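You operate a simulated robot arm through the tools that you are given. There is no shell and no other tool. Be economical: measure what you need, move in short steps, check, and stop when the job is done.

Carry out the task below with a simulated robot arm. There is one attempt and no reset: what you move stays moved.

Task
Put things in order on the worktop under the window. At the end: the beige egg from the worktop under the window stands where the jar (marked "BEANS") stood; the yellow shaker (marked "TURMERIC") stands where the beige egg stood; the red tomato from the worktop under the window stands where the yellow shaker stood; the jar from the worktop under the window stands on top of the teal ribbed tray; whatever was shut is shut again. Leave all else as you found it, and nothing knocked over.

Only the result counts: the job must be done as asked and must still hold three seconds after the hand-in. Knocking over, shifting, dropping, spilling or breaking anything else fails it.

Robot
A 6-joint arm with a two-finger parallel gripper, fixed in place. Base frame: the origin is at the foot of the arm, x ahead of it, y to its left, z up; the work surface is at about z = 860. Readings come in mm, degrees, newtons and seconds.
With the tool pointing down near the work surface it reaches from about 240 to 640 mm from the base axis. Its first joint turns from -66.0 to 66.0 degrees. Payload 2.7 kg.
The TCP is the grasp point between the finger pads, 23 mm short of the fingertips. In the tool frame z runs along the fingers and y along their closing line. The gripper opens to 94 mm. The fingers are 38 mm wide and 10 mm thick; the gripper's body (54 by 96 mm) begins 39 mm behind the TCP.
Orientation is told as [roll, pitch, yaw] about the base's x, y, z axes, in that order, counted from this pose: with the fingers straight down and closing along the base's y, the tool's x points along the base's -x, its y along +y and its z along -z.

Tools
- The arm moves only by the tool drive_tool. Its argument "plan" is a list that holds one entry, the list of rows, each a list of 6 numbers: the shift along the tool's x, y, z in mm, then the turn, a rotation vector about the tool's x, y, z in degrees. In form: [[[tx, ty, tz, ax, ay, az], ...]]. A call has 1 to 20 rows; each row shifts and turns the commanded pose from where the row before left it, along the tool's axes as they then stand. "grip" is the finger opening in mm, from 0 to 94, set as the call begins (left out, the last holds). Each row takes 0.2 s and may step no farther than 50 mm and 8.6 degrees from the row before; otherwise, or with a gripper value out of range, the whole call is refused. A pose out of reach is approached as far as the arm can. The call stops where the force on the tool passes 40 N (or 10 N more than at its start, if that is more) or the arm is blocked; 0.2 s more then pass. The fingers move at their own pace (about 45 mm/s each) and stop on an object; they squeeze with about 41 N. The grip force told is the motor's: it shows also when the fingers shut on nothing. Time passes only in rows, and 0.2 s behind the last, so rows that do not move let the fingers close. The reply holds the time, the measured pose of the TCP, the force on the tool along the base axes, the opening and the grip force, in the units named above and with some noise, and new pictures: "pictures" is both (left out), scene, wrist or none.
- Cameras (640 x 400 px; columns grow to the right, rows downward): "scene" is fixed at [93.6, -457.4, 1399.5]; the picture's right is [0.49, -0.87, 0.00], its down [-0.54, -0.30, -0.78] and it looks along [0.68, 0.38, -0.62] (base axes); focal length 292 px, centre (320, 200). "wrist" rides on the gripper at [-39, 0, -44] in the tool frame; the picture's right is [0.00, -1.00, 0.00], its down [0.97, 0.00, -0.24] and it looks along [0.24, 0.00, 0.97] (tool axes); focal length 218 px, centre (320, 200).
- probe_pixels(camera, pixels): for up to 12 pixels [column, row] of the newest picture of that camera ("zoom" is the newest enlarged one), the place [x, y, z] in the base frame of the surface seen there, good to about 2 mm. It takes no simulated time.
- zoom(camera, box): a new picture of the part [left, top, right, bottom] of that camera's present view, enlarged. It takes no simulated time.
- sign_off(): hands the job in; it is judged then, once.

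Work in short steps. Measure before you move; look again where a grasp or a placing could have gone wrong, and mend it. You have 80 turns and 120 pictures in all, those below and enlarged ones among them. Open the gripper and draw the arm clear of the work before you hand the job in, unless the task says otherwise; then end with one line.

The tools are called after "Emit:" as name(argument=value, ...) on one line, values as JSON. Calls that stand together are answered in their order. drive_tool: Moves the arm, as the interface text tells. Its arguments: {"type":"object","properties":{"plan":{"type":"array"},"grip":{"type":"number"},"pictures":{"type":"string","enum":["both","scene","wrist","none"]}},"required":["plan"]} The other tools are called the same way: probe_pixels (camera, pixels) gives the place of the surface under pixels of a picture; zoom (camera, box) takes an enlarged picture of a part of a camera's view; sign_off () hands the job in.

At the start:

```text
time_s: 0.0
position: [408.7, -115.9, 1208.0]
ee_rot: [0.1, 0.0, 0.0]
wrist_force: [-0.5, -0.3, -0.7]
grip_width: 94.0
grip_force: 0.0
```

scene: 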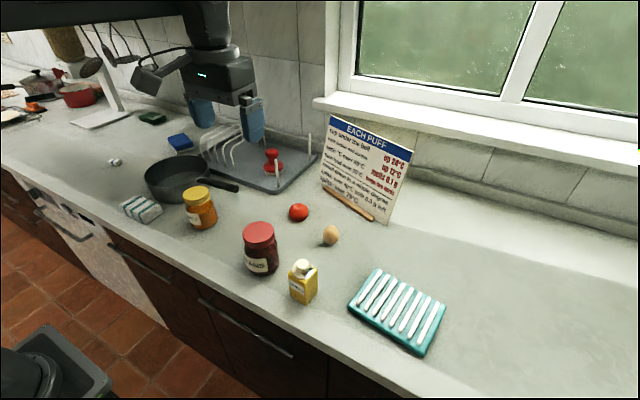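
wrist: 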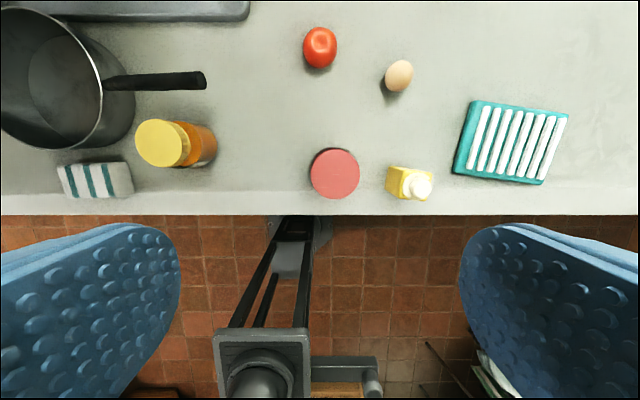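

The scene shows the jar near (260,248), shaker (303,282), egg (331,235), tomato (299,212), tray (398,310) and a sign. I zoom in on the objects and the sign.

Emit:
zoom(camera="scene", box=[220, 180, 460, 360])

Emit:
zoom(camera="scene", box=[310, 105, 420, 235])

Emit:
zoom(camera="wrist", box=[280, 10, 600, 210])

```text
2.22 times, centred on (340, 270) of scene
```

zoom: 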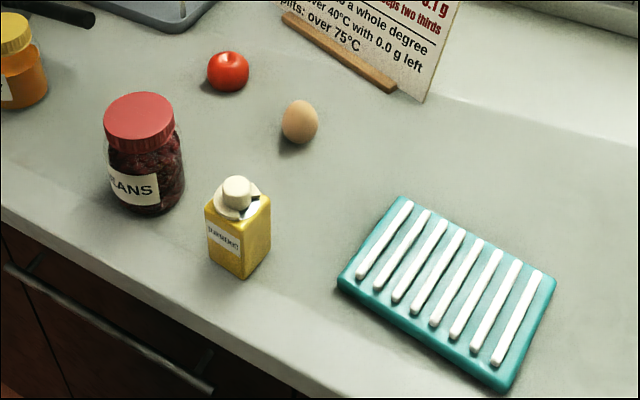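

```text
3.08 times, centred on (365, 170) of scene
```

zoom: 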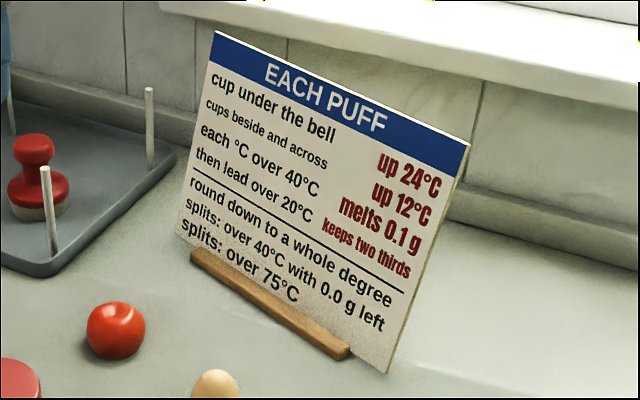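

```text
2.00 times, centred on (440, 110) of wrist
```

zoom: 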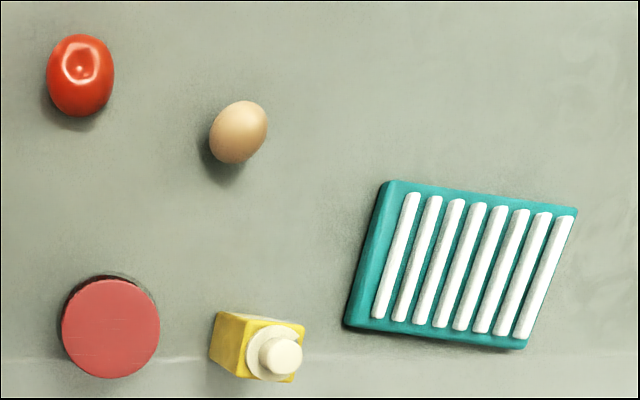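

Next I probe the surfaces in the wrist zoom: tomato, egg, jar lid, shaker and tray.

Emit:
probe_pixels(camera="zoom", pixels=[[80, 60], [80, 78], [52, 75], [109, 75], [80, 108], [240, 128], [212, 132], [263, 122], [238, 158], [240, 105], [500, 40], [180, 250]])

Emit:
probe_pixels(camera="zoom", pixels=[[110, 328], [66, 328], [156, 328], [110, 284], [110, 375], [283, 357], [218, 320], [213, 356], [299, 330], [291, 378], [244, 374], [248, 325]])

Emit:
probe_pixels(camera="zoom", pixels=[[410, 200], [380, 312], [542, 218], [520, 332], [456, 262], [466, 264], [478, 262], [395, 185], [350, 322], [574, 212], [524, 344], [432, 200]])

Emit:
probe_pixels(camera="scene", pixels=[[299, 212], [331, 235], [259, 230], [262, 265], [302, 265], [292, 290], [311, 285], [258, 272], [327, 118], [389, 222], [411, 154], [328, 187]])

```text
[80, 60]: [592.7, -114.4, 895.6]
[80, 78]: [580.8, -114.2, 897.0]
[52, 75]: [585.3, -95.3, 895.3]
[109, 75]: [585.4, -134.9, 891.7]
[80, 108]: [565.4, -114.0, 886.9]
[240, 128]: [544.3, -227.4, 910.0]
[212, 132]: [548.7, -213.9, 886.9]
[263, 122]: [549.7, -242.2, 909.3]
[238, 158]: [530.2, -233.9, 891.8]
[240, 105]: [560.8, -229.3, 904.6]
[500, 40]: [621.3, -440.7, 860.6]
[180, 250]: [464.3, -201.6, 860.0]
```

```text
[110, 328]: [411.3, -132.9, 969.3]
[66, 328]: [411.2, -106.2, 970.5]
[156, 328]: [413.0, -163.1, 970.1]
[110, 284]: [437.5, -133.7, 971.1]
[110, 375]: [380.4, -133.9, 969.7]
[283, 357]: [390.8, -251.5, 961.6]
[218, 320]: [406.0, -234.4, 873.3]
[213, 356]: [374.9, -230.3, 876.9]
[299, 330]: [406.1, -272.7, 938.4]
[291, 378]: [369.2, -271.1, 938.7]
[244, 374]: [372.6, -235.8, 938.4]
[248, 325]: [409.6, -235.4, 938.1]
```

```text
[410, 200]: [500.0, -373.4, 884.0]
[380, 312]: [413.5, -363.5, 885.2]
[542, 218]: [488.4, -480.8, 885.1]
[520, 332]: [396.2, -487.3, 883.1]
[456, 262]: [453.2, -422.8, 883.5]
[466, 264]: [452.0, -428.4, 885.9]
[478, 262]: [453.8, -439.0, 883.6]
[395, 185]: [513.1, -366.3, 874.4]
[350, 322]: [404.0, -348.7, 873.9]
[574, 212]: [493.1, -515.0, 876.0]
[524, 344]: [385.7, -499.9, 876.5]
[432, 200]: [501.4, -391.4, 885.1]
```

```text
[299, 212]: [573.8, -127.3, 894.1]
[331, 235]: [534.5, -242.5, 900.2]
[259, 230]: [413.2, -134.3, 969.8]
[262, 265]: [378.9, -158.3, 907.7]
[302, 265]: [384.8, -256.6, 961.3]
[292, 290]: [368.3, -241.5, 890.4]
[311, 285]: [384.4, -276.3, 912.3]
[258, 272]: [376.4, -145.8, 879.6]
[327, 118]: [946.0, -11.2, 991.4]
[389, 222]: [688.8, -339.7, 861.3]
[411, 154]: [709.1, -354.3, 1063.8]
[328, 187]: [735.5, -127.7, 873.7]
```

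The jar is centred at about (409,-134.5) with its top at 970, the shaker at (389,-254), the egg near (546,-230), the tomato near (582,-115), and the tray at (449,-433) with its ribs at 885. The order is jar to tray, egg to the jar's spot, shaker to the egg's spot, then tomato to the shaker's spot. I start by moving above the jar.

Emit:
drive_tool(plan=[[[0, -9, 45, 0, 0, 0], [0, -9.6, 45, 0, 0, 0], [0, 0, 45, 0, 0, 0], [0, 0, 43, 0, 0, 0], [0, 0, 0, 0, 0, 0]]], grip=94)

```text
time_s: 1.2
position: [408.9, -133.8, 1029.4]
ee_rot: [0.0, -0.1, 0.0]
wrist_force: [-0.9, 0.7, -0.3]
grip_width: 93.9
grip_force: 0.0
```

scene: 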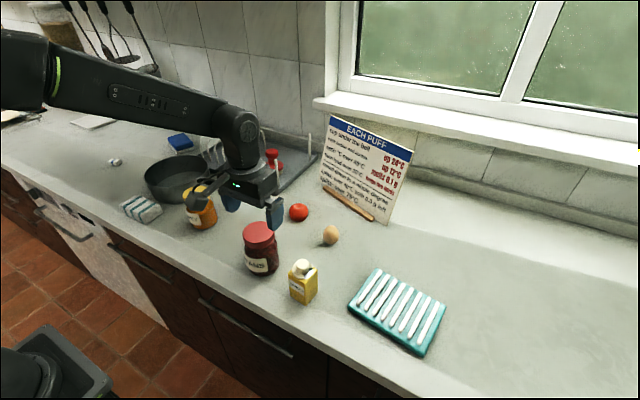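
wrist: 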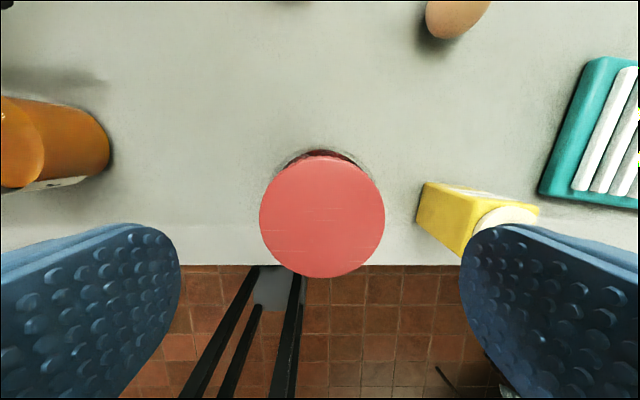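

The jar's lid sits centred between the fingers at (322,215). I descend about 90 mm to z≈939 with the gripper open.

Emit:
drive_tool(plan=[[[0, 0, 30, 0, 0, 0], [0, 0, 30, 0, 0, 0], [0, 0, 20, 0, 0, 0], [0, 0, 10, 0, 0, 0], [0, 0, 0, 0, 0, 0]]], pictures="none")

Emit:
drive_tool(plan=[[[0, 0, 0, 0, 0, 0], [0, 0, 0, 0, 0, 0], [0, 0, 0, 0, 0, 0], [0, 0, 0, 0, 0, 0]]], grip=50, pictures="scene")

```text
time_s: 2.4
position: [408.1, -134.1, 939.5]
ee_rot: [0.0, -0.1, 0.0]
wrist_force: [0.2, -0.1, 0.1]
grip_width: 94.3
grip_force: 0.1
```

```text
time_s: 3.4
position: [409.0, -132.9, 940.2]
ee_rot: [0.0, -0.1, -0.1]
wrist_force: [0.4, -1.9, 0.3]
grip_width: 74.9
grip_force: 40.9
```

scene: 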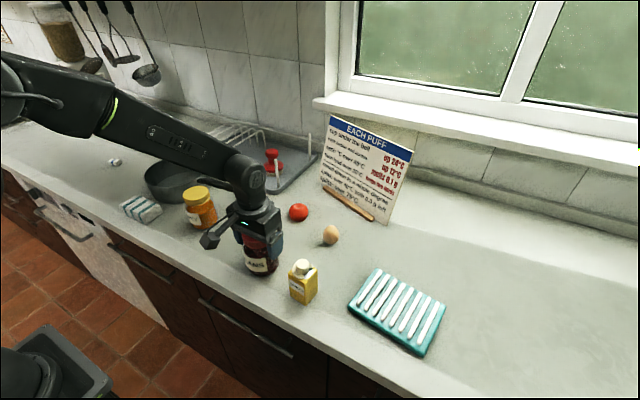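

Gripped at 74.9 mm with 41 N. I lift 120 mm so the jar bottom clears the shaker, and check.

Emit:
drive_tool(plan=[[[0, 0, -10, 0, 0, 0], [0, 0, -25, 0, 0, 0], [0, 0, -35, 0, 0, 0], [0, 0, -35, 0, 0, 0], [0, 0, -15, 0, 0, 0], [0, 0, 0, 0, 0, 0]]], pictures="scene")

```text
time_s: 4.8
position: [408.1, -134.0, 1060.8]
ee_rot: [0.0, -0.2, 0.0]
wrist_force: [-0.4, 0.3, 0.9]
grip_width: 50.1
grip_force: 0.0
```

scene: 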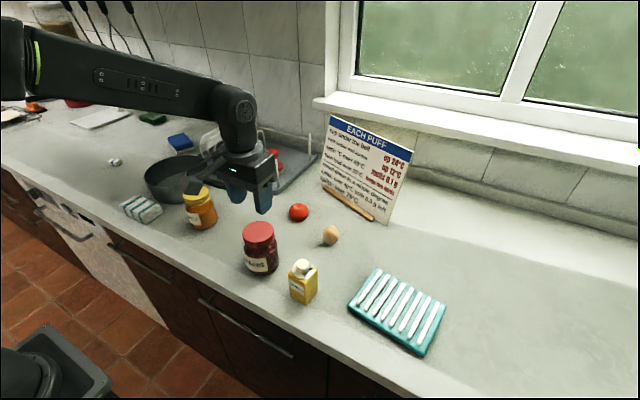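

The grip slipped off: opening is 50 and the jar is still standing on the worktop. I look closely at the jar's profile before trying again.

Emit:
zoom(camera="scene", box=[228, 210, 292, 290])

Emit:
zoom(camera="wrist", box=[240, 120, 400, 320])

```text
5.00 times, centred on (260, 250) of scene
```

zoom: 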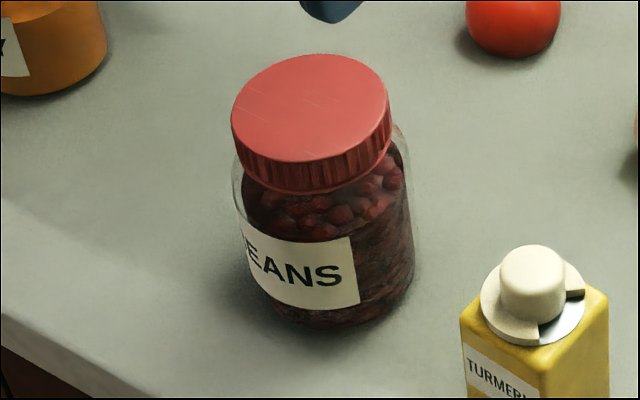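

```text
2.00 times, centred on (320, 220) of wrist
```

zoom: 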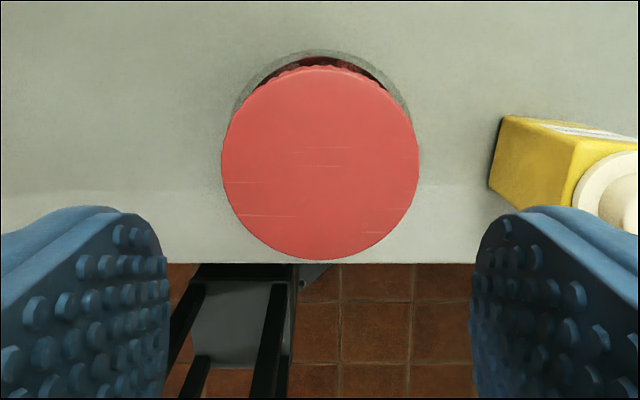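

The jar body is wider than its lid. I probe heights for the lid bottom and shoulder, and check the lid centre again.

Emit:
probe_pixels(camera="scene", pixels=[[256, 243], [256, 245], [256, 247], [257, 249], [257, 251], [258, 254], [258, 258], [259, 262], [260, 268], [260, 273], [277, 238], [278, 250]])

Emit:
probe_pixels(camera="zoom", pixels=[[320, 163], [225, 163], [415, 163], [320, 70], [320, 255], [320, 55]])

```text
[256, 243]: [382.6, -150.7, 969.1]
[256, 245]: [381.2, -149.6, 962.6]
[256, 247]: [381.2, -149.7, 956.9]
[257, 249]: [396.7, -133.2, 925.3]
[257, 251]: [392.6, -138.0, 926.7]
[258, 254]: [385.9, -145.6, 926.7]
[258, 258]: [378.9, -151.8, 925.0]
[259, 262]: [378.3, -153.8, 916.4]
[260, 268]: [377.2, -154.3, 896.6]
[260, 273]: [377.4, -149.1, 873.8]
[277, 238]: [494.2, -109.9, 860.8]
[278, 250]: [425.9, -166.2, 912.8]
```

```text
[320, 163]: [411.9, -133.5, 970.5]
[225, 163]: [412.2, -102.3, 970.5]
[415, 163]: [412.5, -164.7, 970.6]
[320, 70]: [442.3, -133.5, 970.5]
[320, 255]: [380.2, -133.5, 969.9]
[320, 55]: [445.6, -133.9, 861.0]
```

The lid spans z 953–970 with radius 31, and the body has radius 37.5 with its shoulder around 940. The first grip only caught the rounded shoulder, so I go lower, to TCP 934 with the palm just above the lid, and re-centre at (411.3,-133.5).

Emit:
drive_tool(plan=[[[-2.5, 1, 0, 0, 0, 0], [0, 0, 10, 0, 0, 0], [0, 0, 40, 0, 0, 0], [0, 0, 40, 0, 0, 0], [0, 0, 26, 0, 0, 0], [0, 0, 10, 0, 0, 0], [0, 0, 0, 0, 0, 0]]], grip=94, pictures="scene")

```text
time_s: 6.4
position: [411.4, -132.4, 935.1]
ee_rot: [-0.1, -0.1, -0.1]
wrist_force: [1.0, 0.3, 0.1]
grip_width: 94.1
grip_force: 0.1
```

scene: 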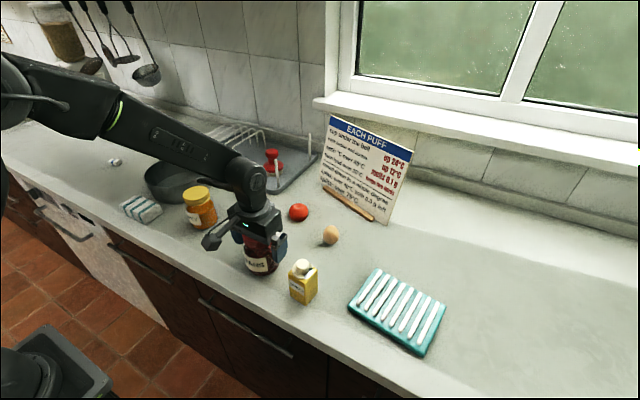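

No contact on the way down. I close, let the grip settle, and lift slowly 8 mm to test it.

Emit:
drive_tool(plan=[[[0, 0, 0, 0, 0, 0], [0, 0, 0, 0, 0, 0], [0, 0, 0, 0, 0, 0], [0, 0, 0, 0, 0, 0], [0, 0, 0, 0, 0, 0]]], grip=40, pictures="none")

Emit:
drive_tool(plan=[[[0, 0, -2, 0, 0, 0], [0, 0, -3, 0, 0, 0], [0, 0, -3, 0, 0, 0], [0, 0, 0, 0, 0, 0]]], pictures="scene")

```text
time_s: 7.6
position: [410.8, -132.5, 935.0]
ee_rot: [0.0, -0.2, 0.0]
wrist_force: [-0.1, -1.4, -0.7]
grip_width: 75.2
grip_force: 41.0
```

```text
time_s: 8.6
position: [409.8, -132.7, 942.5]
ee_rot: [0.1, -0.1, 0.1]
wrist_force: [0.7, -0.5, -6.4]
grip_width: 75.1
grip_force: 41.4
```

scene: 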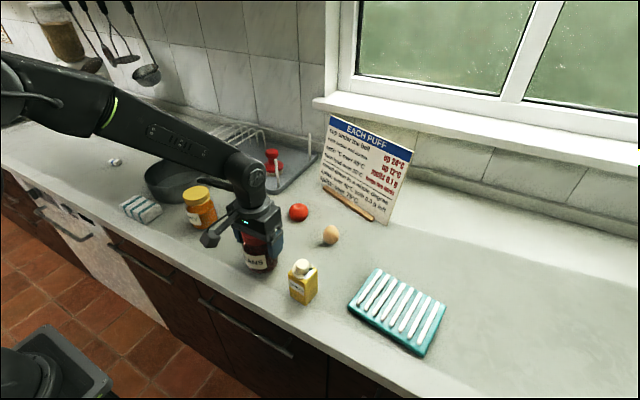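

The wrist carries 6.4 N and the opening holds at 75, so the jar is lifted. I keep going up gently.

Emit:
drive_tool(plan=[[[0, 0, -5, 0, 0, 0], [0, 0, -8, 0, 0, 0], [0, 0, -10, 0, 0, 0], [0, 0, -10, 0, 0, 0], [0, 0, -10, 0, 0, 0], [0, 0, -10, 0, 0, 0], [0, 0, -10, 0, 0, 0], [0, 0, -10, 0, 0, 0], [0, 0, -10, 0, 0, 0], [0, 0, -10, 0, 0, 0], [0, 0, -10, 0, 0, 0], [0, 0, -7, 0, 0, 0], [0, 0, -4, 0, 0, 0], [0, 0, 0, 0, 0, 0]]], pictures="scene")

```text
time_s: 11.6
position: [409.4, -131.4, 1055.4]
ee_rot: [-0.1, -0.1, 0.0]
wrist_force: [1.0, 0.6, -6.3]
grip_width: 75.5
grip_force: 41.0
```

scene: 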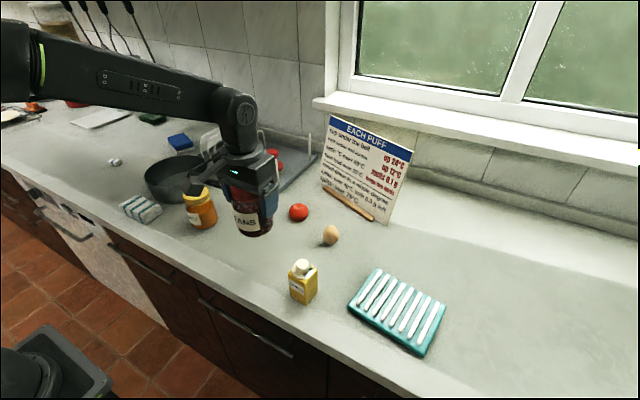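

The jar is held clear. Now I carry it gently to above the tray at about (444,-428).

Emit:
drive_tool(plan=[[[-1, -5, 0, 0, 0, 0], [-1, -12, 0, 0, 0, 0], [-2, -18, 0, 0, 0, 0], [-2, -20, 0, 0, 0, 0], [-2, -20, 0, 0, 0, 0], [-2, -20, 0, 0, 0, 0], [-2, -20, 0, 0, 0, 0], [-2, -20, 0, 0, 0, 0], [-2, -20, 0, 0, 0, 0], [-2, -20, 0, 0, 0, 0], [-2, -20, 0, 0, 0, 0], [-2, -20, 0, 0, 0, 0], [-2, -20, 0, 0, 0, 0], [-2, -20, 0, 0, 0, 0], [-2, -18, 0, 0, 0, 0], [-2, -12, 0, 0, 0, 0], [-2, -8, 0, 0, 0, 0], [-1, -2, 0, 0, 0, 0], [0, 0, 0, 0, 0, 0]]], pictures="both")

```text
time_s: 15.6
position: [444.1, -428.1, 1057.3]
ee_rot: [0.2, -0.1, -0.1]
wrist_force: [0.3, 0.7, -6.4]
grip_width: 75.4
grip_force: 41.2
```

scene: 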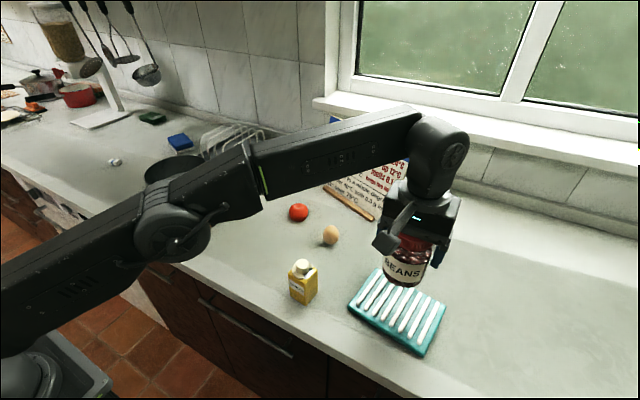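
wrist: 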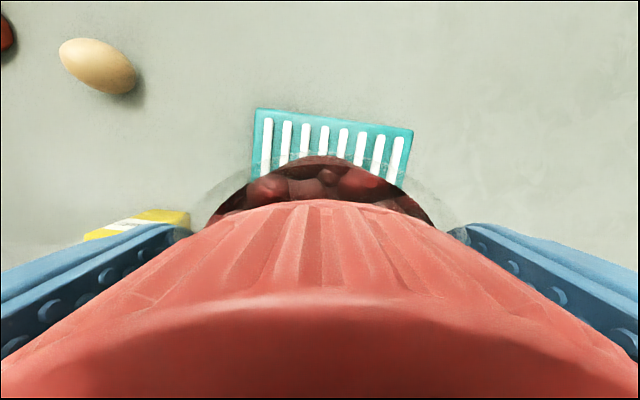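

The jar hangs over the tray; it should touch at TCP z≈960. I descend 88 mm, then check before touching down.

Emit:
drive_tool(plan=[[[0, 0, 5, 0, 0, 0], [0, 0, 10, 0, 0, 0], [0, 0, 12, 0, 0, 0], [0, 0, 12, 0, 0, 0], [0, 0, 12, 0, 0, 0], [0, 0, 12, 0, 0, 0], [0, 0, 10, 0, 0, 0], [0, 0, 8, 0, 0, 0], [0, 0, 5, 0, 0, 0], [0, 0, 2, 0, 0, 0], [0, 0, 0, 0, 0, 0]]], pictures="scene")

Emit:
zoom(camera="scene", box=[330, 200, 490, 360])

```text
time_s: 18.0
position: [443.8, -426.2, 968.5]
ee_rot: [0.1, -0.2, 0.0]
wrist_force: [-0.2, 0.4, -6.1]
grip_width: 75.4
grip_force: 40.9
```

scene: 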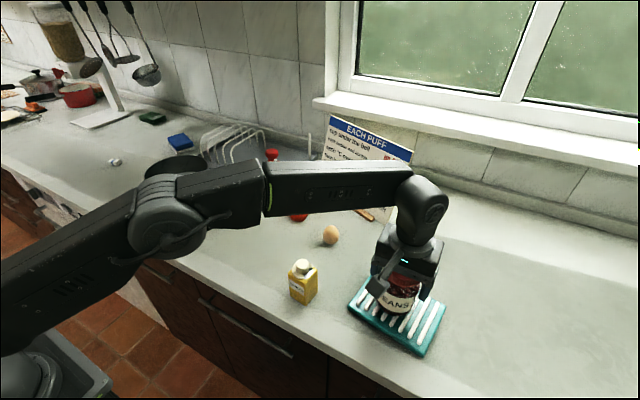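

```text
2.50 times, centred on (410, 280) of scene
```

zoom: 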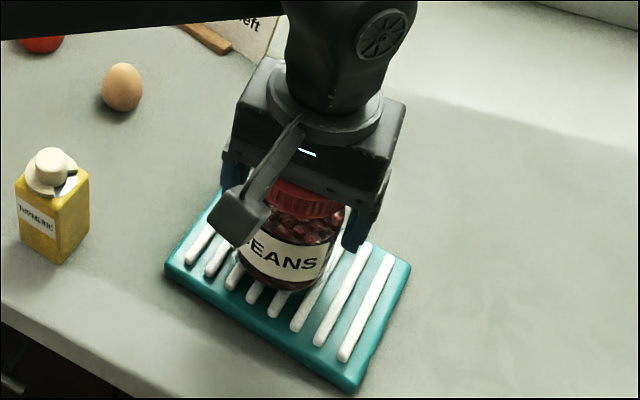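

The jar hovers about 8 mm above the ribs. I lower it in 1.5 mm steps for 7.5 mm and watch the wrist force.

Emit:
drive_tool(plan=[[[0, 0, 2, 0, 0, 0], [0, 0, 2, 0, 0, 0], [0, 0, 1.5, 0, 0, 0], [0, 0, 1, 0, 0, 0], [0, 0, 1, 0, 0, 0], [0, 0, 0, 0, 0, 0]]], pictures="none")

```text
time_s: 19.4
position: [443.9, -427.1, 959.4]
ee_rot: [0.2, -0.2, 0.0]
wrist_force: [0.0, 0.1, -5.6]
grip_width: 75.2
grip_force: 41.3
```

Still carrying most of the weight (-5.6 N). I go down another 1.5 mm or so.

Emit:
drive_tool(plan=[[[0, 0, 0.8, 0, 0, 0], [0, 0, 0, 0, 0, 0]]], pictures="none")

Emit:
drive_tool(plan=[[[0, 0, 0.8, 0, 0, 0], [0, 0, 0, 0, 0, 0]]], pictures="none")

```text
time_s: 20.0
position: [443.4, -428.4, 960.2]
ee_rot: [0.0, -0.2, 0.1]
wrist_force: [-0.5, 1.0, -2.8]
grip_width: 75.2
grip_force: 41.3
```

```text
time_s: 20.6
position: [443.3, -427.0, 959.4]
ee_rot: [0.0, -0.1, -0.1]
wrist_force: [-0.9, 2.1, 4.5]
grip_width: 75.4
grip_force: 40.7
```

The force went from -6 to +4.5 N, so the jar is resting on the ribs. I open, then rise.

Emit:
drive_tool(plan=[[[0, 0, 0, 0, 0, 0], [0, 0, 0, 0, 0, 0], [0, 0, 0, 0, 0, 0]]], grip=94, pictures="none")

Emit:
drive_tool(plan=[[[0, 0, -10, 0, 0, 0], [0, 0, -30, 0, 0, 0], [0, 0, -45, 0, 0, 0], [0, 0, -45, 0, 0, 0], [0, 0, 0, 0, 0, 0]]], pictures="both")

```text
time_s: 21.4
position: [442.9, -428.7, 958.7]
ee_rot: [0.0, -0.1, 0.0]
wrist_force: [-0.4, -0.1, 0.3]
grip_width: 94.2
grip_force: 0.0
```

```text
time_s: 22.6
position: [440.1, -424.9, 1076.5]
ee_rot: [0.1, -0.2, 0.0]
wrist_force: [-0.8, 0.1, -0.5]
grip_width: 93.9
grip_force: 0.0
out of reach, approached as far as the arm can: row 4
```

scene: 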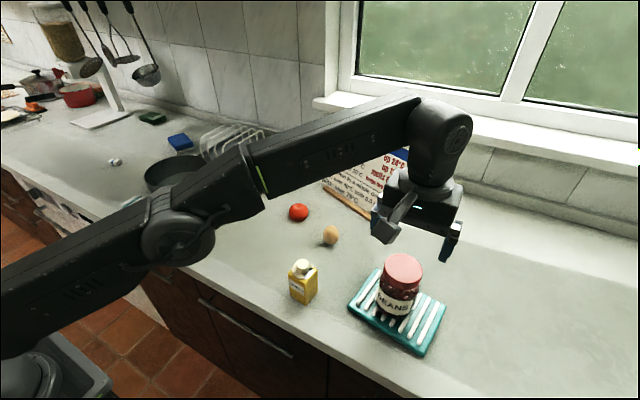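
wrist: 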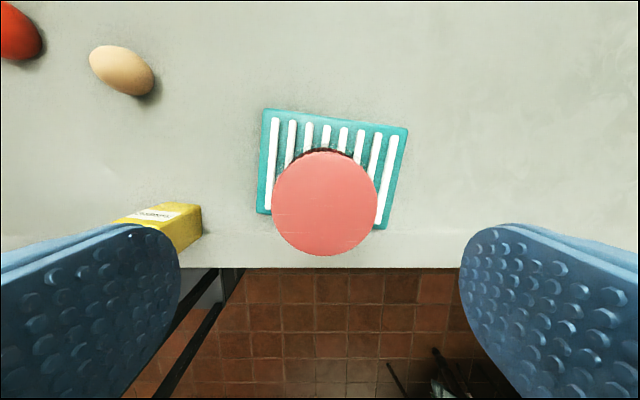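

The jar is standing upright on the tray. I move over the egg to view it from above.

Emit:
drive_tool(plan=[[[0, 35, 10, 0, 0, 0], [-10, 40, 10, 0, 0, 0], [-20, 40, 10, 0, 0, 0], [-25, 40, 10, 0, 0, 0], [-25, 40, 10, 0, 0, 0], [-20, 0, 10, 0, 0, 0], [0, 0, 0, 0, 0, 0]]], pictures="both")

```text
time_s: 24.2
position: [540.9, -230.3, 1017.4]
ee_rot: [0.0, -0.1, 0.0]
wrist_force: [0.1, -0.1, 0.6]
grip_width: 94.0
grip_force: 0.1
```

scene: 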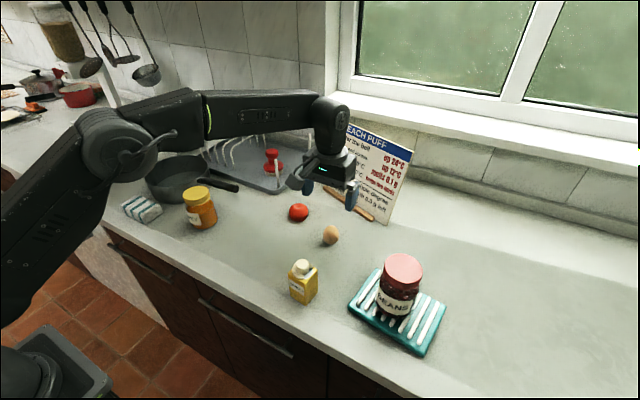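
wrist: 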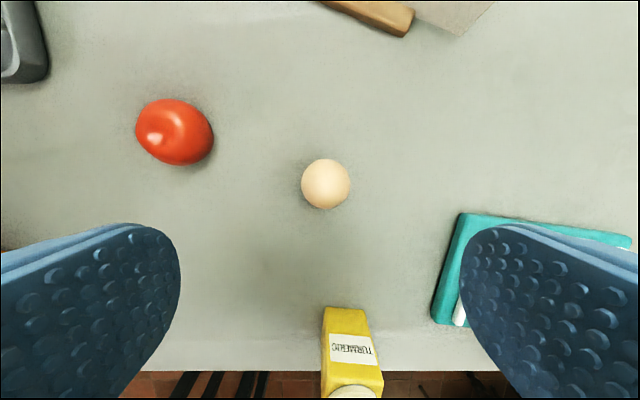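

From above the egg is round at (325,184), so it stands on end. I probe its top and edges, and the tomato and shaker again.

Emit:
zoom(camera="wrist", box=[240, 134, 400, 234])

Emit:
probe_pixels(camera="wrist", pixels=[[325, 184], [303, 184], [348, 184], [325, 161], [325, 207], [325, 174], [325, 194], [175, 132], [137, 128], [212, 138], [178, 101], [170, 163]])

Emit:
probe_pixels(camera="scene", pixels=[[331, 226], [331, 232], [331, 236], [331, 240], [325, 236], [337, 236], [331, 243]])

```text
4.00 times, centred on (320, 184) of wrist
```

zoom: 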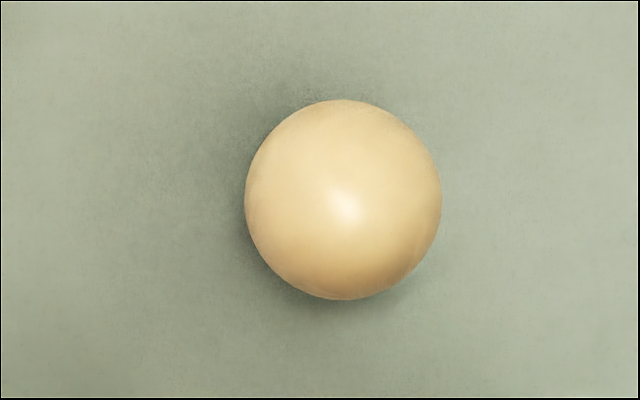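

```text
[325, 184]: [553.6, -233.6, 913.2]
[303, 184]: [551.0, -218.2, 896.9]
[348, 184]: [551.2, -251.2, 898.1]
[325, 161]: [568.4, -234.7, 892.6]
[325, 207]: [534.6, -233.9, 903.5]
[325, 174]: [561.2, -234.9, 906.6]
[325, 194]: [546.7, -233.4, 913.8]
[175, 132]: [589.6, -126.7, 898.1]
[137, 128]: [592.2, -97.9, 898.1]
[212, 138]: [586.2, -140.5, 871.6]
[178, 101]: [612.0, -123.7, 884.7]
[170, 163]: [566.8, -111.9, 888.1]
```

```text
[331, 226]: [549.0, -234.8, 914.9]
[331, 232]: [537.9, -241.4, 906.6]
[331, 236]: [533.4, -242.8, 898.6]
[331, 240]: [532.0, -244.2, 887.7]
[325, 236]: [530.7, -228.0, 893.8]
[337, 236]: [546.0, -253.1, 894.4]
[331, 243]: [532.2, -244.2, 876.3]
```

The egg is centred at about (549.5,-234.6) with its top at 914 and about 38 mm across. I descend to TCP z≈891, keeping the tips off the worktop.

Emit:
drive_tool(plan=[[[-8.7, -4.3, 10, 0, 0, 0], [0, 0, 35, 0, 0, 0], [0, 0, 35, 0, 0, 0], [0, 0, 30, 0, 0, 0], [0, 0, 16, 0, 0, 0], [0, 0, 0, 0, 0, 0]]], pictures="wrist")

```text
time_s: 25.6
position: [550.4, -235.0, 890.9]
ee_rot: [0.0, -0.1, -0.1]
wrist_force: [-0.3, 0.1, 1.0]
grip_width: 93.8
grip_force: 0.1
```

wrist: 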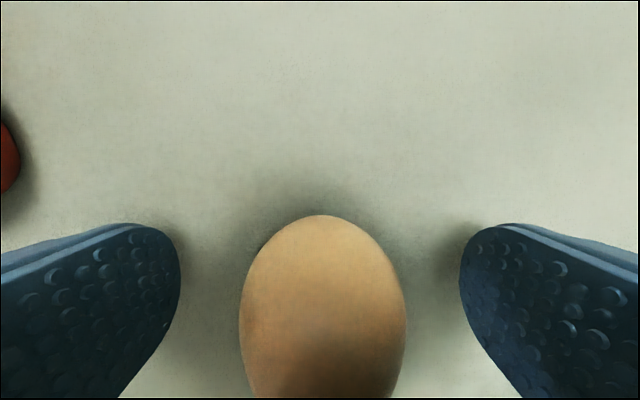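

The egg sits centred between the pads. I close in stages, first to 40 mm and then to 37 mm, to find the width with a gentle squeeze.

Emit:
drive_tool(plan=[[[0, 0, 0, 0, 0, 0], [0, 0, 0, 0, 0, 0], [0, 0, 0, 0, 0, 0], [0, 0, 0, 0, 0, 0]]], grip=41, pictures="none")

Emit:
drive_tool(plan=[[[0, 0, 0, 0, 0, 0], [0, 0, 0, 0, 0, 0]]], grip=37, pictures="wrist")

```text
time_s: 26.6
position: [548.8, -234.4, 891.0]
ee_rot: [0.0, -0.2, 0.2]
wrist_force: [-0.3, -0.5, 0.4]
grip_width: 41.0
grip_force: 0.1
```

```text
time_s: 27.2
position: [550.4, -233.8, 890.9]
ee_rot: [-0.1, -0.2, 0.0]
wrist_force: [0.9, 0.2, 0.6]
grip_width: 40.0
grip_force: 8.3
```

wrist: 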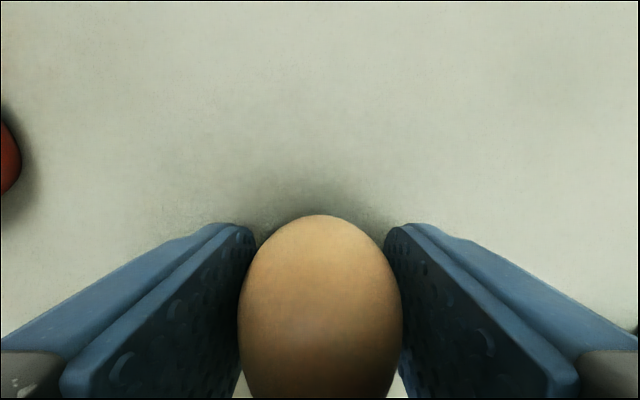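

Force scales with the commanded gap: 8 N at a 40.0 mm width. I command 35 mm for a firmer hold and lift gently.

Emit:
drive_tool(plan=[[[0, 0, 0, 0, 0, 0], [0, 0, -2, 0, 0, 0], [0, 0, -4, 0, 0, 0], [0, 0, -8, 0, 0, 0], [0, 0, -12, 0, 0, 0], [0, 0, -15, 0, 0, 0], [0, 0, -20, 0, 0, 0], [0, 0, -20, 0, 0, 0], [0, 0, -15, 0, 0, 0], [0, 0, -8, 0, 0, 0], [0, 0, -4, 0, 0, 0], [0, 0, 0, 0, 0, 0]]], grip=35, pictures="both")

```text
time_s: 29.8
position: [548.7, -234.1, 998.7]
ee_rot: [0.0, -0.1, 0.0]
wrist_force: [0.7, 0.1, -1.0]
grip_width: 40.1
grip_force: 8.4
```

scene: 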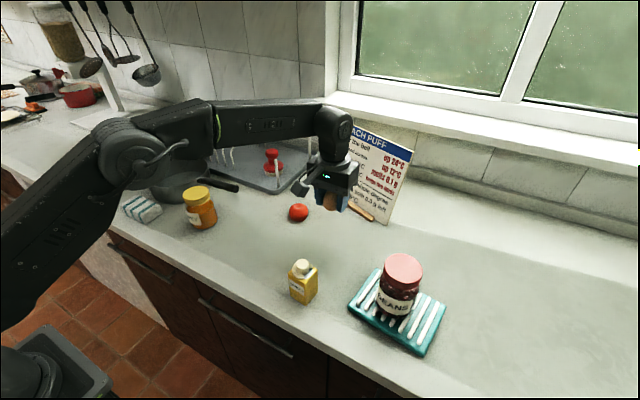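
wrist: 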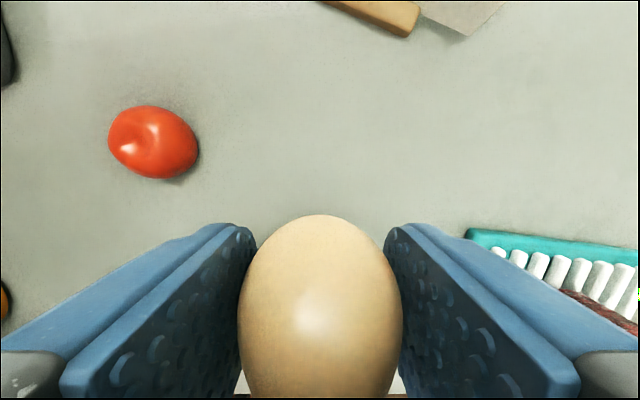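

The egg is held upright. I carry it to the jar's old spot at (410,-134).

Emit:
drive_tool(plan=[[[5, 4, 0, 0, 0, 0], [11, 8, 0, 0, 0, 0], [15, 11, 0, 0, 0, 0], [16, 11.5, 0, 0, 0, 0], [16, 11.5, 0, 0, 0, 0], [16, 11.5, 0, 0, 0, 0], [16, 11.5, 0, 0, 0, 0], [16, 11.5, 0, 0, 0, 0], [14, 10, 0, 0, 0, 0], [10, 7, 0, 0, 0, 0], [4.5, 3, 0, 0, 0, 0], [0, 0, 0, 0, 0, 0]]], pictures="none")

Emit:
drive_tool(plan=[[[0, 0, 6, 0, 0, 0], [0, 0, 14, 0, 0, 0], [0, 0, 18, 0, 0, 0], [0, 0, 18, 0, 0, 0], [0, 0, 18, 0, 0, 0], [0, 0, 14, 0, 0, 0], [0, 0, 8, 0, 0, 0], [0, 0, 6, 0, 0, 0], [0, 0, 2, 0, 0, 0], [0, 0, 0, 0, 0, 0]]], pictures="scene")

```text
time_s: 32.4
position: [410.1, -133.6, 999.1]
ee_rot: [-0.1, -0.2, 0.0]
wrist_force: [0.5, 0.0, 0.0]
grip_width: 39.9
grip_force: 8.1
```

```text
time_s: 34.6
position: [409.4, -133.5, 895.0]
ee_rot: [0.0, -0.1, 0.1]
wrist_force: [0.3, 0.3, -1.0]
grip_width: 39.8
grip_force: 8.0
```

scene: 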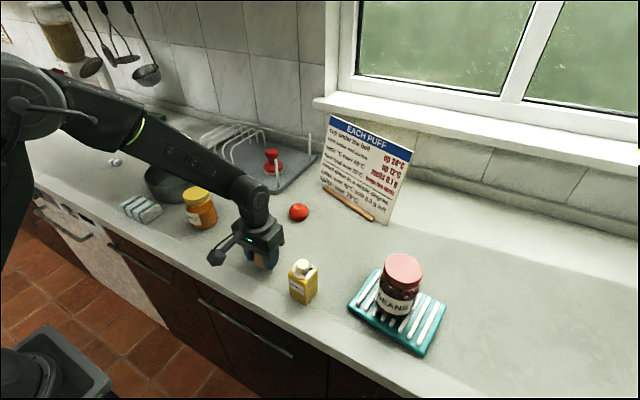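

The egg should touch about 4 mm lower. I go down in small steps and read the force.

Emit:
drive_tool(plan=[[[0, 0, 2, 0, 0, 0], [0, 0, 1.2, 0, 0, 0], [0, 0, 0, 0, 0, 0]]], pictures="none")

Emit:
drive_tool(plan=[[[0, 0, 0.6, 0, 0, 0], [0, 0, 0, 0, 0, 0]]], pictures="none")

Emit:
drive_tool(plan=[[[0, 0, 0.4, 0, 0, 0], [0, 0, 0, 0, 0, 0]]], pictures="none")

```text
time_s: 35.4
position: [409.8, -134.2, 892.0]
ee_rot: [-0.1, 0.0, 0.0]
wrist_force: [-0.8, 0.2, -0.9]
grip_width: 40.1
grip_force: 7.6
```

```text
time_s: 36.0
position: [409.6, -134.6, 890.8]
ee_rot: [0.1, 0.0, 0.0]
wrist_force: [-0.7, 0.0, 0.1]
grip_width: 39.9
grip_force: 7.6
```

```text
time_s: 36.6
position: [410.6, -134.9, 890.4]
ee_rot: [0.0, -0.1, 0.0]
wrist_force: [-1.8, -1.3, 5.6]
grip_width: 40.0
grip_force: 7.8
```

Contact at 5.6 N. I ease off 0.3 mm and open slowly, so the egg isn't disturbed.

Emit:
drive_tool(plan=[[[0, 0, -0.3, 0, 0, 0], [0, 0, 0, 0, 0, 0]]], grip=39.5, pictures="none")

Emit:
drive_tool(plan=[[[0, 0, 0, 0, 0, 0], [0, 0, 0, 0, 0, 0]]], grip=42, pictures="wrist")

Emit:
drive_tool(plan=[[[0, 0, 0, 0, 0, 0], [0, 0, 0, 0, 0, 0], [0, 0, 0, 0, 0, 0]]], grip=94, pictures="wrist")

```text
time_s: 37.2
position: [409.9, -132.0, 890.6]
ee_rot: [0.1, 0.0, 0.1]
wrist_force: [-0.6, 0.3, -1.0]
grip_width: 40.3
grip_force: 8.3
```

```text
time_s: 37.8
position: [410.8, -133.4, 890.9]
ee_rot: [-0.1, -0.1, -0.1]
wrist_force: [0.1, 0.2, -0.4]
grip_width: 41.9
grip_force: 0.1
```

wrist: 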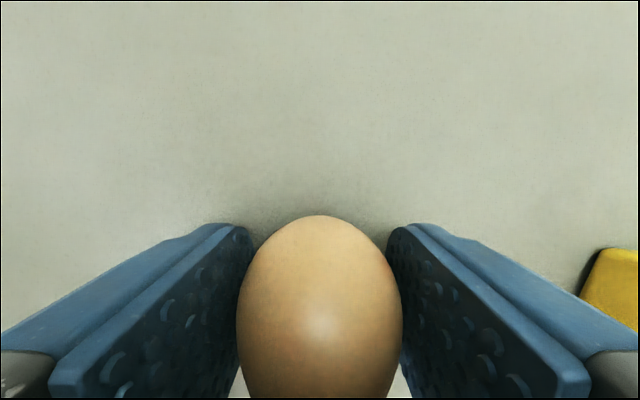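

```text
time_s: 38.6
position: [409.8, -133.2, 890.7]
ee_rot: [0.0, -0.1, 0.0]
wrist_force: [-0.2, -0.3, -0.5]
grip_width: 94.1
grip_force: 0.0
```

wrist: 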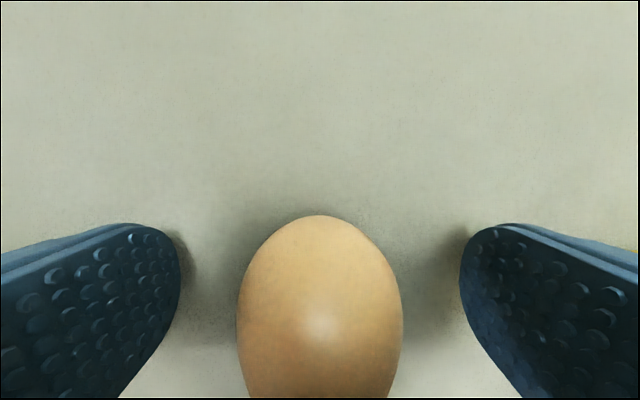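

The egg stands steady. I rise 150 mm and then move over toward the shaker.

Emit:
drive_tool(plan=[[[0, 0, -10, 0, 0, 0], [0, 0, -30, 0, 0, 0], [0, 0, -45, 0, 0, 0], [0, 0, -45, 0, 0, 0], [0, 0, -20, 0, 0, 0], [5, -40, 0, 0, 0, 0], [10, -40, 0, 0, 0, 0], [6, -40, 0, 0, 0, 0], [0, 0, 0, 0, 0, 0]]], pictures="both")

Emit:
zoom(camera="wrist", box=[240, 140, 400, 240])

```text
time_s: 40.6
position: [388.5, -255.1, 1039.7]
ee_rot: [0.0, -0.1, 0.1]
wrist_force: [-0.1, -0.1, -1.0]
grip_width: 93.9
grip_force: 0.0
```

scene: 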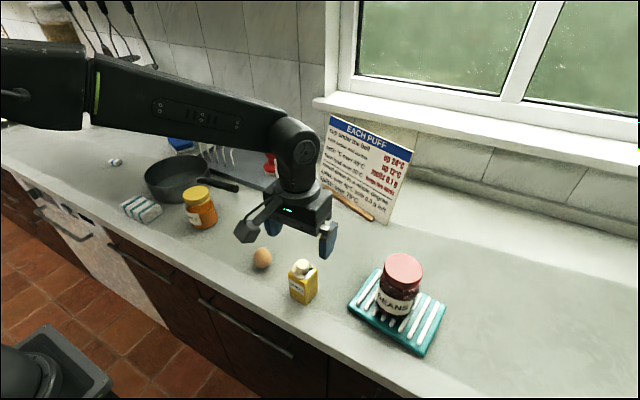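
wrist: 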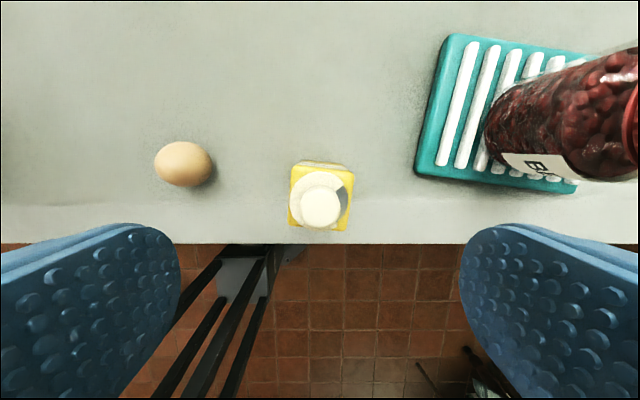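

```text
4.00 times, centred on (320, 190) of wrist
```

zoom: 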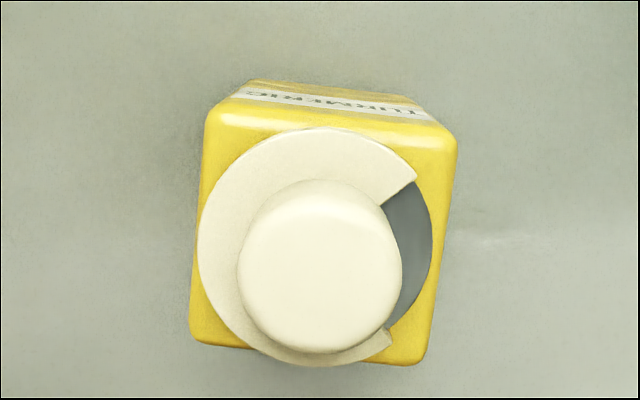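

The shaker is turned slightly. I probe its top corners to get the centre and angle.

Emit:
probe_pixels(camera="zoom", pixels=[[217, 128], [445, 148], [415, 352], [205, 332], [320, 250], [210, 230], [440, 250], [203, 230], [448, 250], [330, 122], [230, 125], [430, 143]])

Emit:
probe_pixels(camera="wrist", pixels=[[182, 160], [158, 163], [210, 165]])

```text
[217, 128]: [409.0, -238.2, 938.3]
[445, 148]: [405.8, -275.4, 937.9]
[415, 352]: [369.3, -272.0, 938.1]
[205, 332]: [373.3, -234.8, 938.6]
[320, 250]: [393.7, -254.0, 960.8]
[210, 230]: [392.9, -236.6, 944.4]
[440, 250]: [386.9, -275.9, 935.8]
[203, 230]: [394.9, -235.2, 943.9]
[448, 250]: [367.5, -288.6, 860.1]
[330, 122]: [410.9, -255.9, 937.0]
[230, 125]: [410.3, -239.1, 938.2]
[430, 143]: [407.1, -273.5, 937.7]
```

```text
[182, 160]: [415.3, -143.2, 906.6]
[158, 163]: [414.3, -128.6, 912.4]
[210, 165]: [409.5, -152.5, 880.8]
```

The shaker's centre is (389.3,-255.1), turned about -5° in yaw. I turn the tool +5° about its z and descend to z≈926, above the cap clearance.

Emit:
drive_tool(plan=[[[0, -1, 0, 0, 0, 5], [0, 0, 15, 0, 0, 0], [0, 0, 35, 0, 0, 0], [0, 0, 35, 0, 0, 0], [0, 0, 20, 0, 0, 0], [0, 0, 9, 0, 0, 0], [0, 0, 0, 0, 0, 0]]], pictures="wrist")

```text
time_s: 42.2
position: [389.2, -255.4, 925.9]
ee_rot: [0.0, -0.1, -5.0]
wrist_force: [-0.2, -0.4, -0.1]
grip_width: 94.0
grip_force: 0.0
```

wrist: 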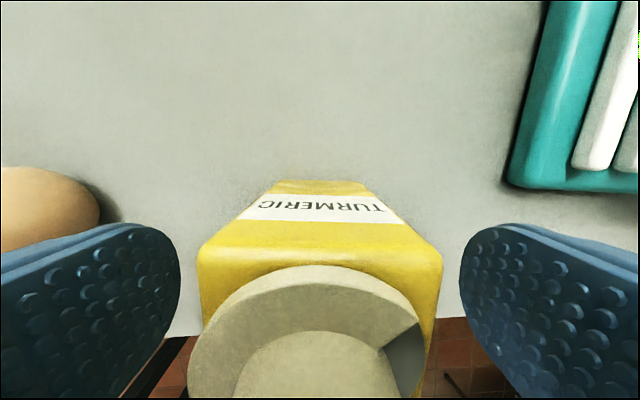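

The shaker is centred and square to the pads. I close, then make a small test lift.

Emit:
drive_tool(plan=[[[0, 0, 0, 0, 0, 0], [0, 0, 0, 0, 0, 0], [0, 0, 0, 0, 0, 0], [0, 0, 0, 0, 0, 0], [0, 0, 0, 0, 0, 0]]], grip=25, pictures="none")

Emit:
drive_tool(plan=[[[0, 0, -2, 0, 0, 0], [0, 0, -3, 0, 0, 0], [0, 0, -5, 0, 0, 0], [0, 0, 0, 0, 0, 0]]], pictures="scene")

```text
time_s: 43.4
position: [388.9, -256.2, 925.3]
ee_rot: [0.0, 0.0, -5.0]
wrist_force: [0.4, 0.5, -0.4]
grip_width: 43.8
grip_force: 41.7
```

```text
time_s: 44.4
position: [387.8, -255.9, 936.1]
ee_rot: [0.0, -0.1, -5.0]
wrist_force: [-0.7, 0.0, -1.3]
grip_width: 43.5
grip_force: 40.8
```

scene: 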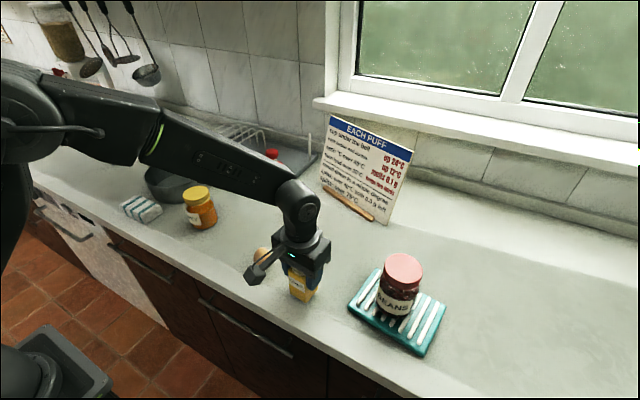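

Held. I lift 65 mm more, turn back to zero yaw, and move gently to the egg's old spot at (549.5,-234.6).

Emit:
drive_tool(plan=[[[0, 0, -8, 0, 0, 0], [0, 0, -15, 0, 0, 0], [0, 0, -17, 0, 0, 0], [0, 0, -15, 0, 0, 0], [0, 0, -10, 0, 0, -2.5], [0, 0, 0, 0, 0, -2.5], [-5, 0, 0, 0, 0, 0], [-12, 2, 0, 0, 0, 0], [-18, 2.5, 0, 0, 0, 0], [-20, 3, 0, 0, 0, 0], [-20, 3, 0, 0, 0, 0], [-20, 3, 0, 0, 0, 0], [-20, 3, 0, 0, 0, 0], [-20, 2, 0, 0, 0, 0], [-15, 1.5, 0, 0, 0, 0], [-8, 0.5, 0, 0, 0, 0], [-2.5, 0, 0, 0, 0, 0], [0, 0, 0, 0, 0, 0]]], pictures="scene")

```text
time_s: 48.2
position: [549.9, -234.7, 1002.6]
ee_rot: [0.0, -0.1, 0.0]
wrist_force: [0.3, -0.8, -1.5]
grip_width: 43.8
grip_force: 41.3
```

scene: 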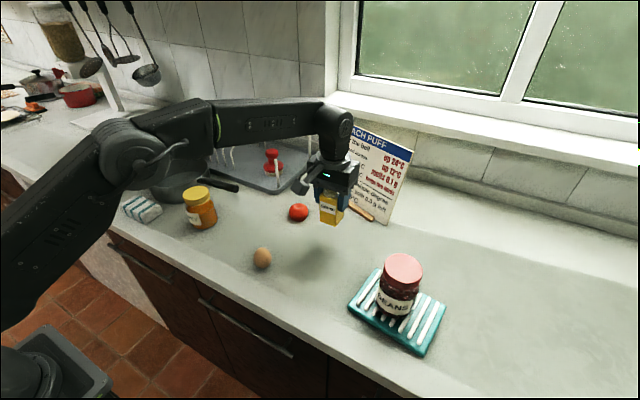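

In place and the path is clear. I lower 71 mm, leaving about 4 mm of final approach.

Emit:
drive_tool(plan=[[[0, 0, 6, 0, 0, 0], [0, 0, 14, 0, 0, 0], [0, 0, 15, 0, 0, 0], [0, 0, 15, 0, 0, 0], [0, 0, 12, 0, 0, 0], [0, 0, 6, 0, 0, 0], [0, 0, 3, 0, 0, 0], [0, 0, 0, 0, 0, 0]]], pictures="none")

Emit:
drive_tool(plan=[[[0, 0, 1.5, 0, 0, 0], [0, 0, 1.2, 0, 0, 0], [0, 0, 0, 0, 0, 0]]], pictures="none")

Emit:
drive_tool(plan=[[[0, 0, 0.7, 0, 0, 0], [0, 0, 0, 0, 0, 0]]], pictures="none")

```text
time_s: 50.0
position: [548.1, -235.1, 930.8]
ee_rot: [0.0, -0.2, 0.0]
wrist_force: [0.7, 0.0, -1.5]
grip_width: 43.8
grip_force: 40.8
```

```text
time_s: 50.8
position: [549.6, -235.2, 928.2]
ee_rot: [0.0, -0.1, 0.0]
wrist_force: [0.2, -0.4, -1.2]
grip_width: 43.7
grip_force: 40.8
```

```text
time_s: 51.4
position: [549.3, -234.9, 928.2]
ee_rot: [0.0, -0.1, 0.0]
wrist_force: [-1.0, -0.2, -1.9]
grip_width: 43.7
grip_force: 40.6
```

No contact yet at z≈927, so I keep going in small steps.

Emit:
drive_tool(plan=[[[0, 0, 0.7, 0, 0, 0], [0, 0, 0, 0, 0, 0]]], pictures="none")

Emit:
drive_tool(plan=[[[0, 0, 0.7, 0, 0, 0], [0, 0, 0, 0, 0, 0]]], pictures="none")

```text
time_s: 52.0
position: [550.5, -234.7, 927.1]
ee_rot: [-0.1, -0.1, 0.0]
wrist_force: [-0.3, -0.5, -2.2]
grip_width: 43.4
grip_force: 41.1
```

```text
time_s: 52.6
position: [549.1, -234.5, 925.1]
ee_rot: [0.0, -0.1, 0.0]
wrist_force: [0.1, 0.6, -0.1]
grip_width: 43.6
grip_force: 40.9
```

The force rose from about -1.5 to -0.1 N, so it is just touching. One more 0.4 mm step to confirm.

Emit:
drive_tool(plan=[[[0, 0, 0.4, 0, 0, 0], [0, 0, 0, 0, 0, 0]]], pictures="none")

```text
time_s: 53.2
position: [547.6, -233.8, 925.3]
ee_rot: [0.0, -0.2, 0.0]
wrist_force: [1.4, -0.3, 1.9]
grip_width: 43.9
grip_force: 40.7
```

It is touching at +1.9 N. I open and rise.

Emit:
drive_tool(plan=[[[0, 0, 0, 0, 0, 0], [0, 0, 0, 0, 0, 0], [0, 0, 0, 0, 0, 0], [0, 0, 0, 0, 0, 0]]], grip=94, pictures="none")

Emit:
drive_tool(plan=[[[0, 0, -10, 0, 0, 0], [0, 0, -30, 0, 0, 0], [0, 0, -40, 0, 0, 0], [0, 20, -25, 0, 0, 0], [0, 35, 0, 0, 0, 0], [-15, 35, 0, 0, 0, 0], [-15, 30, 0, 0, 0, 0], [0, 0, 0, 0, 0, 0]]], pictures="both")

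```text
time_s: 54.2
position: [550.1, -234.5, 926.0]
ee_rot: [-0.1, -0.1, 0.0]
wrist_force: [-0.1, -0.4, -0.7]
grip_width: 93.8
grip_force: 0.1
```

```text
time_s: 56.0
position: [578.5, -115.1, 1031.5]
ee_rot: [0.0, -0.1, 0.0]
wrist_force: [-0.7, 0.1, 0.0]
grip_width: 93.8
grip_force: 0.1
```

scene: 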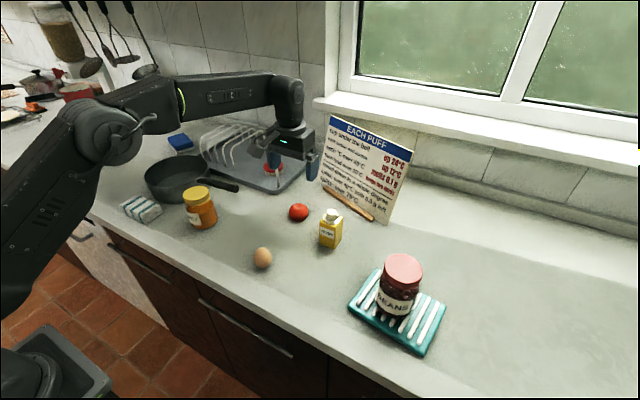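
wrist: 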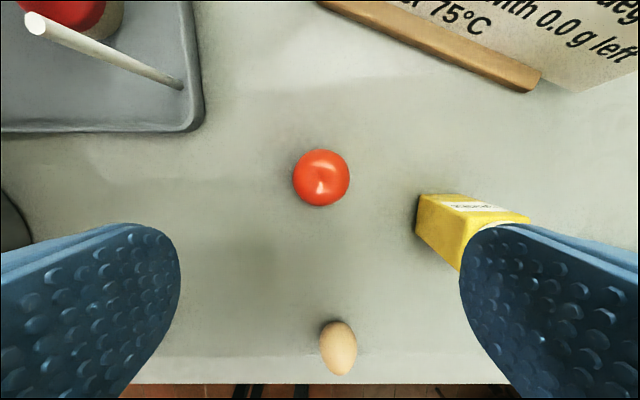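

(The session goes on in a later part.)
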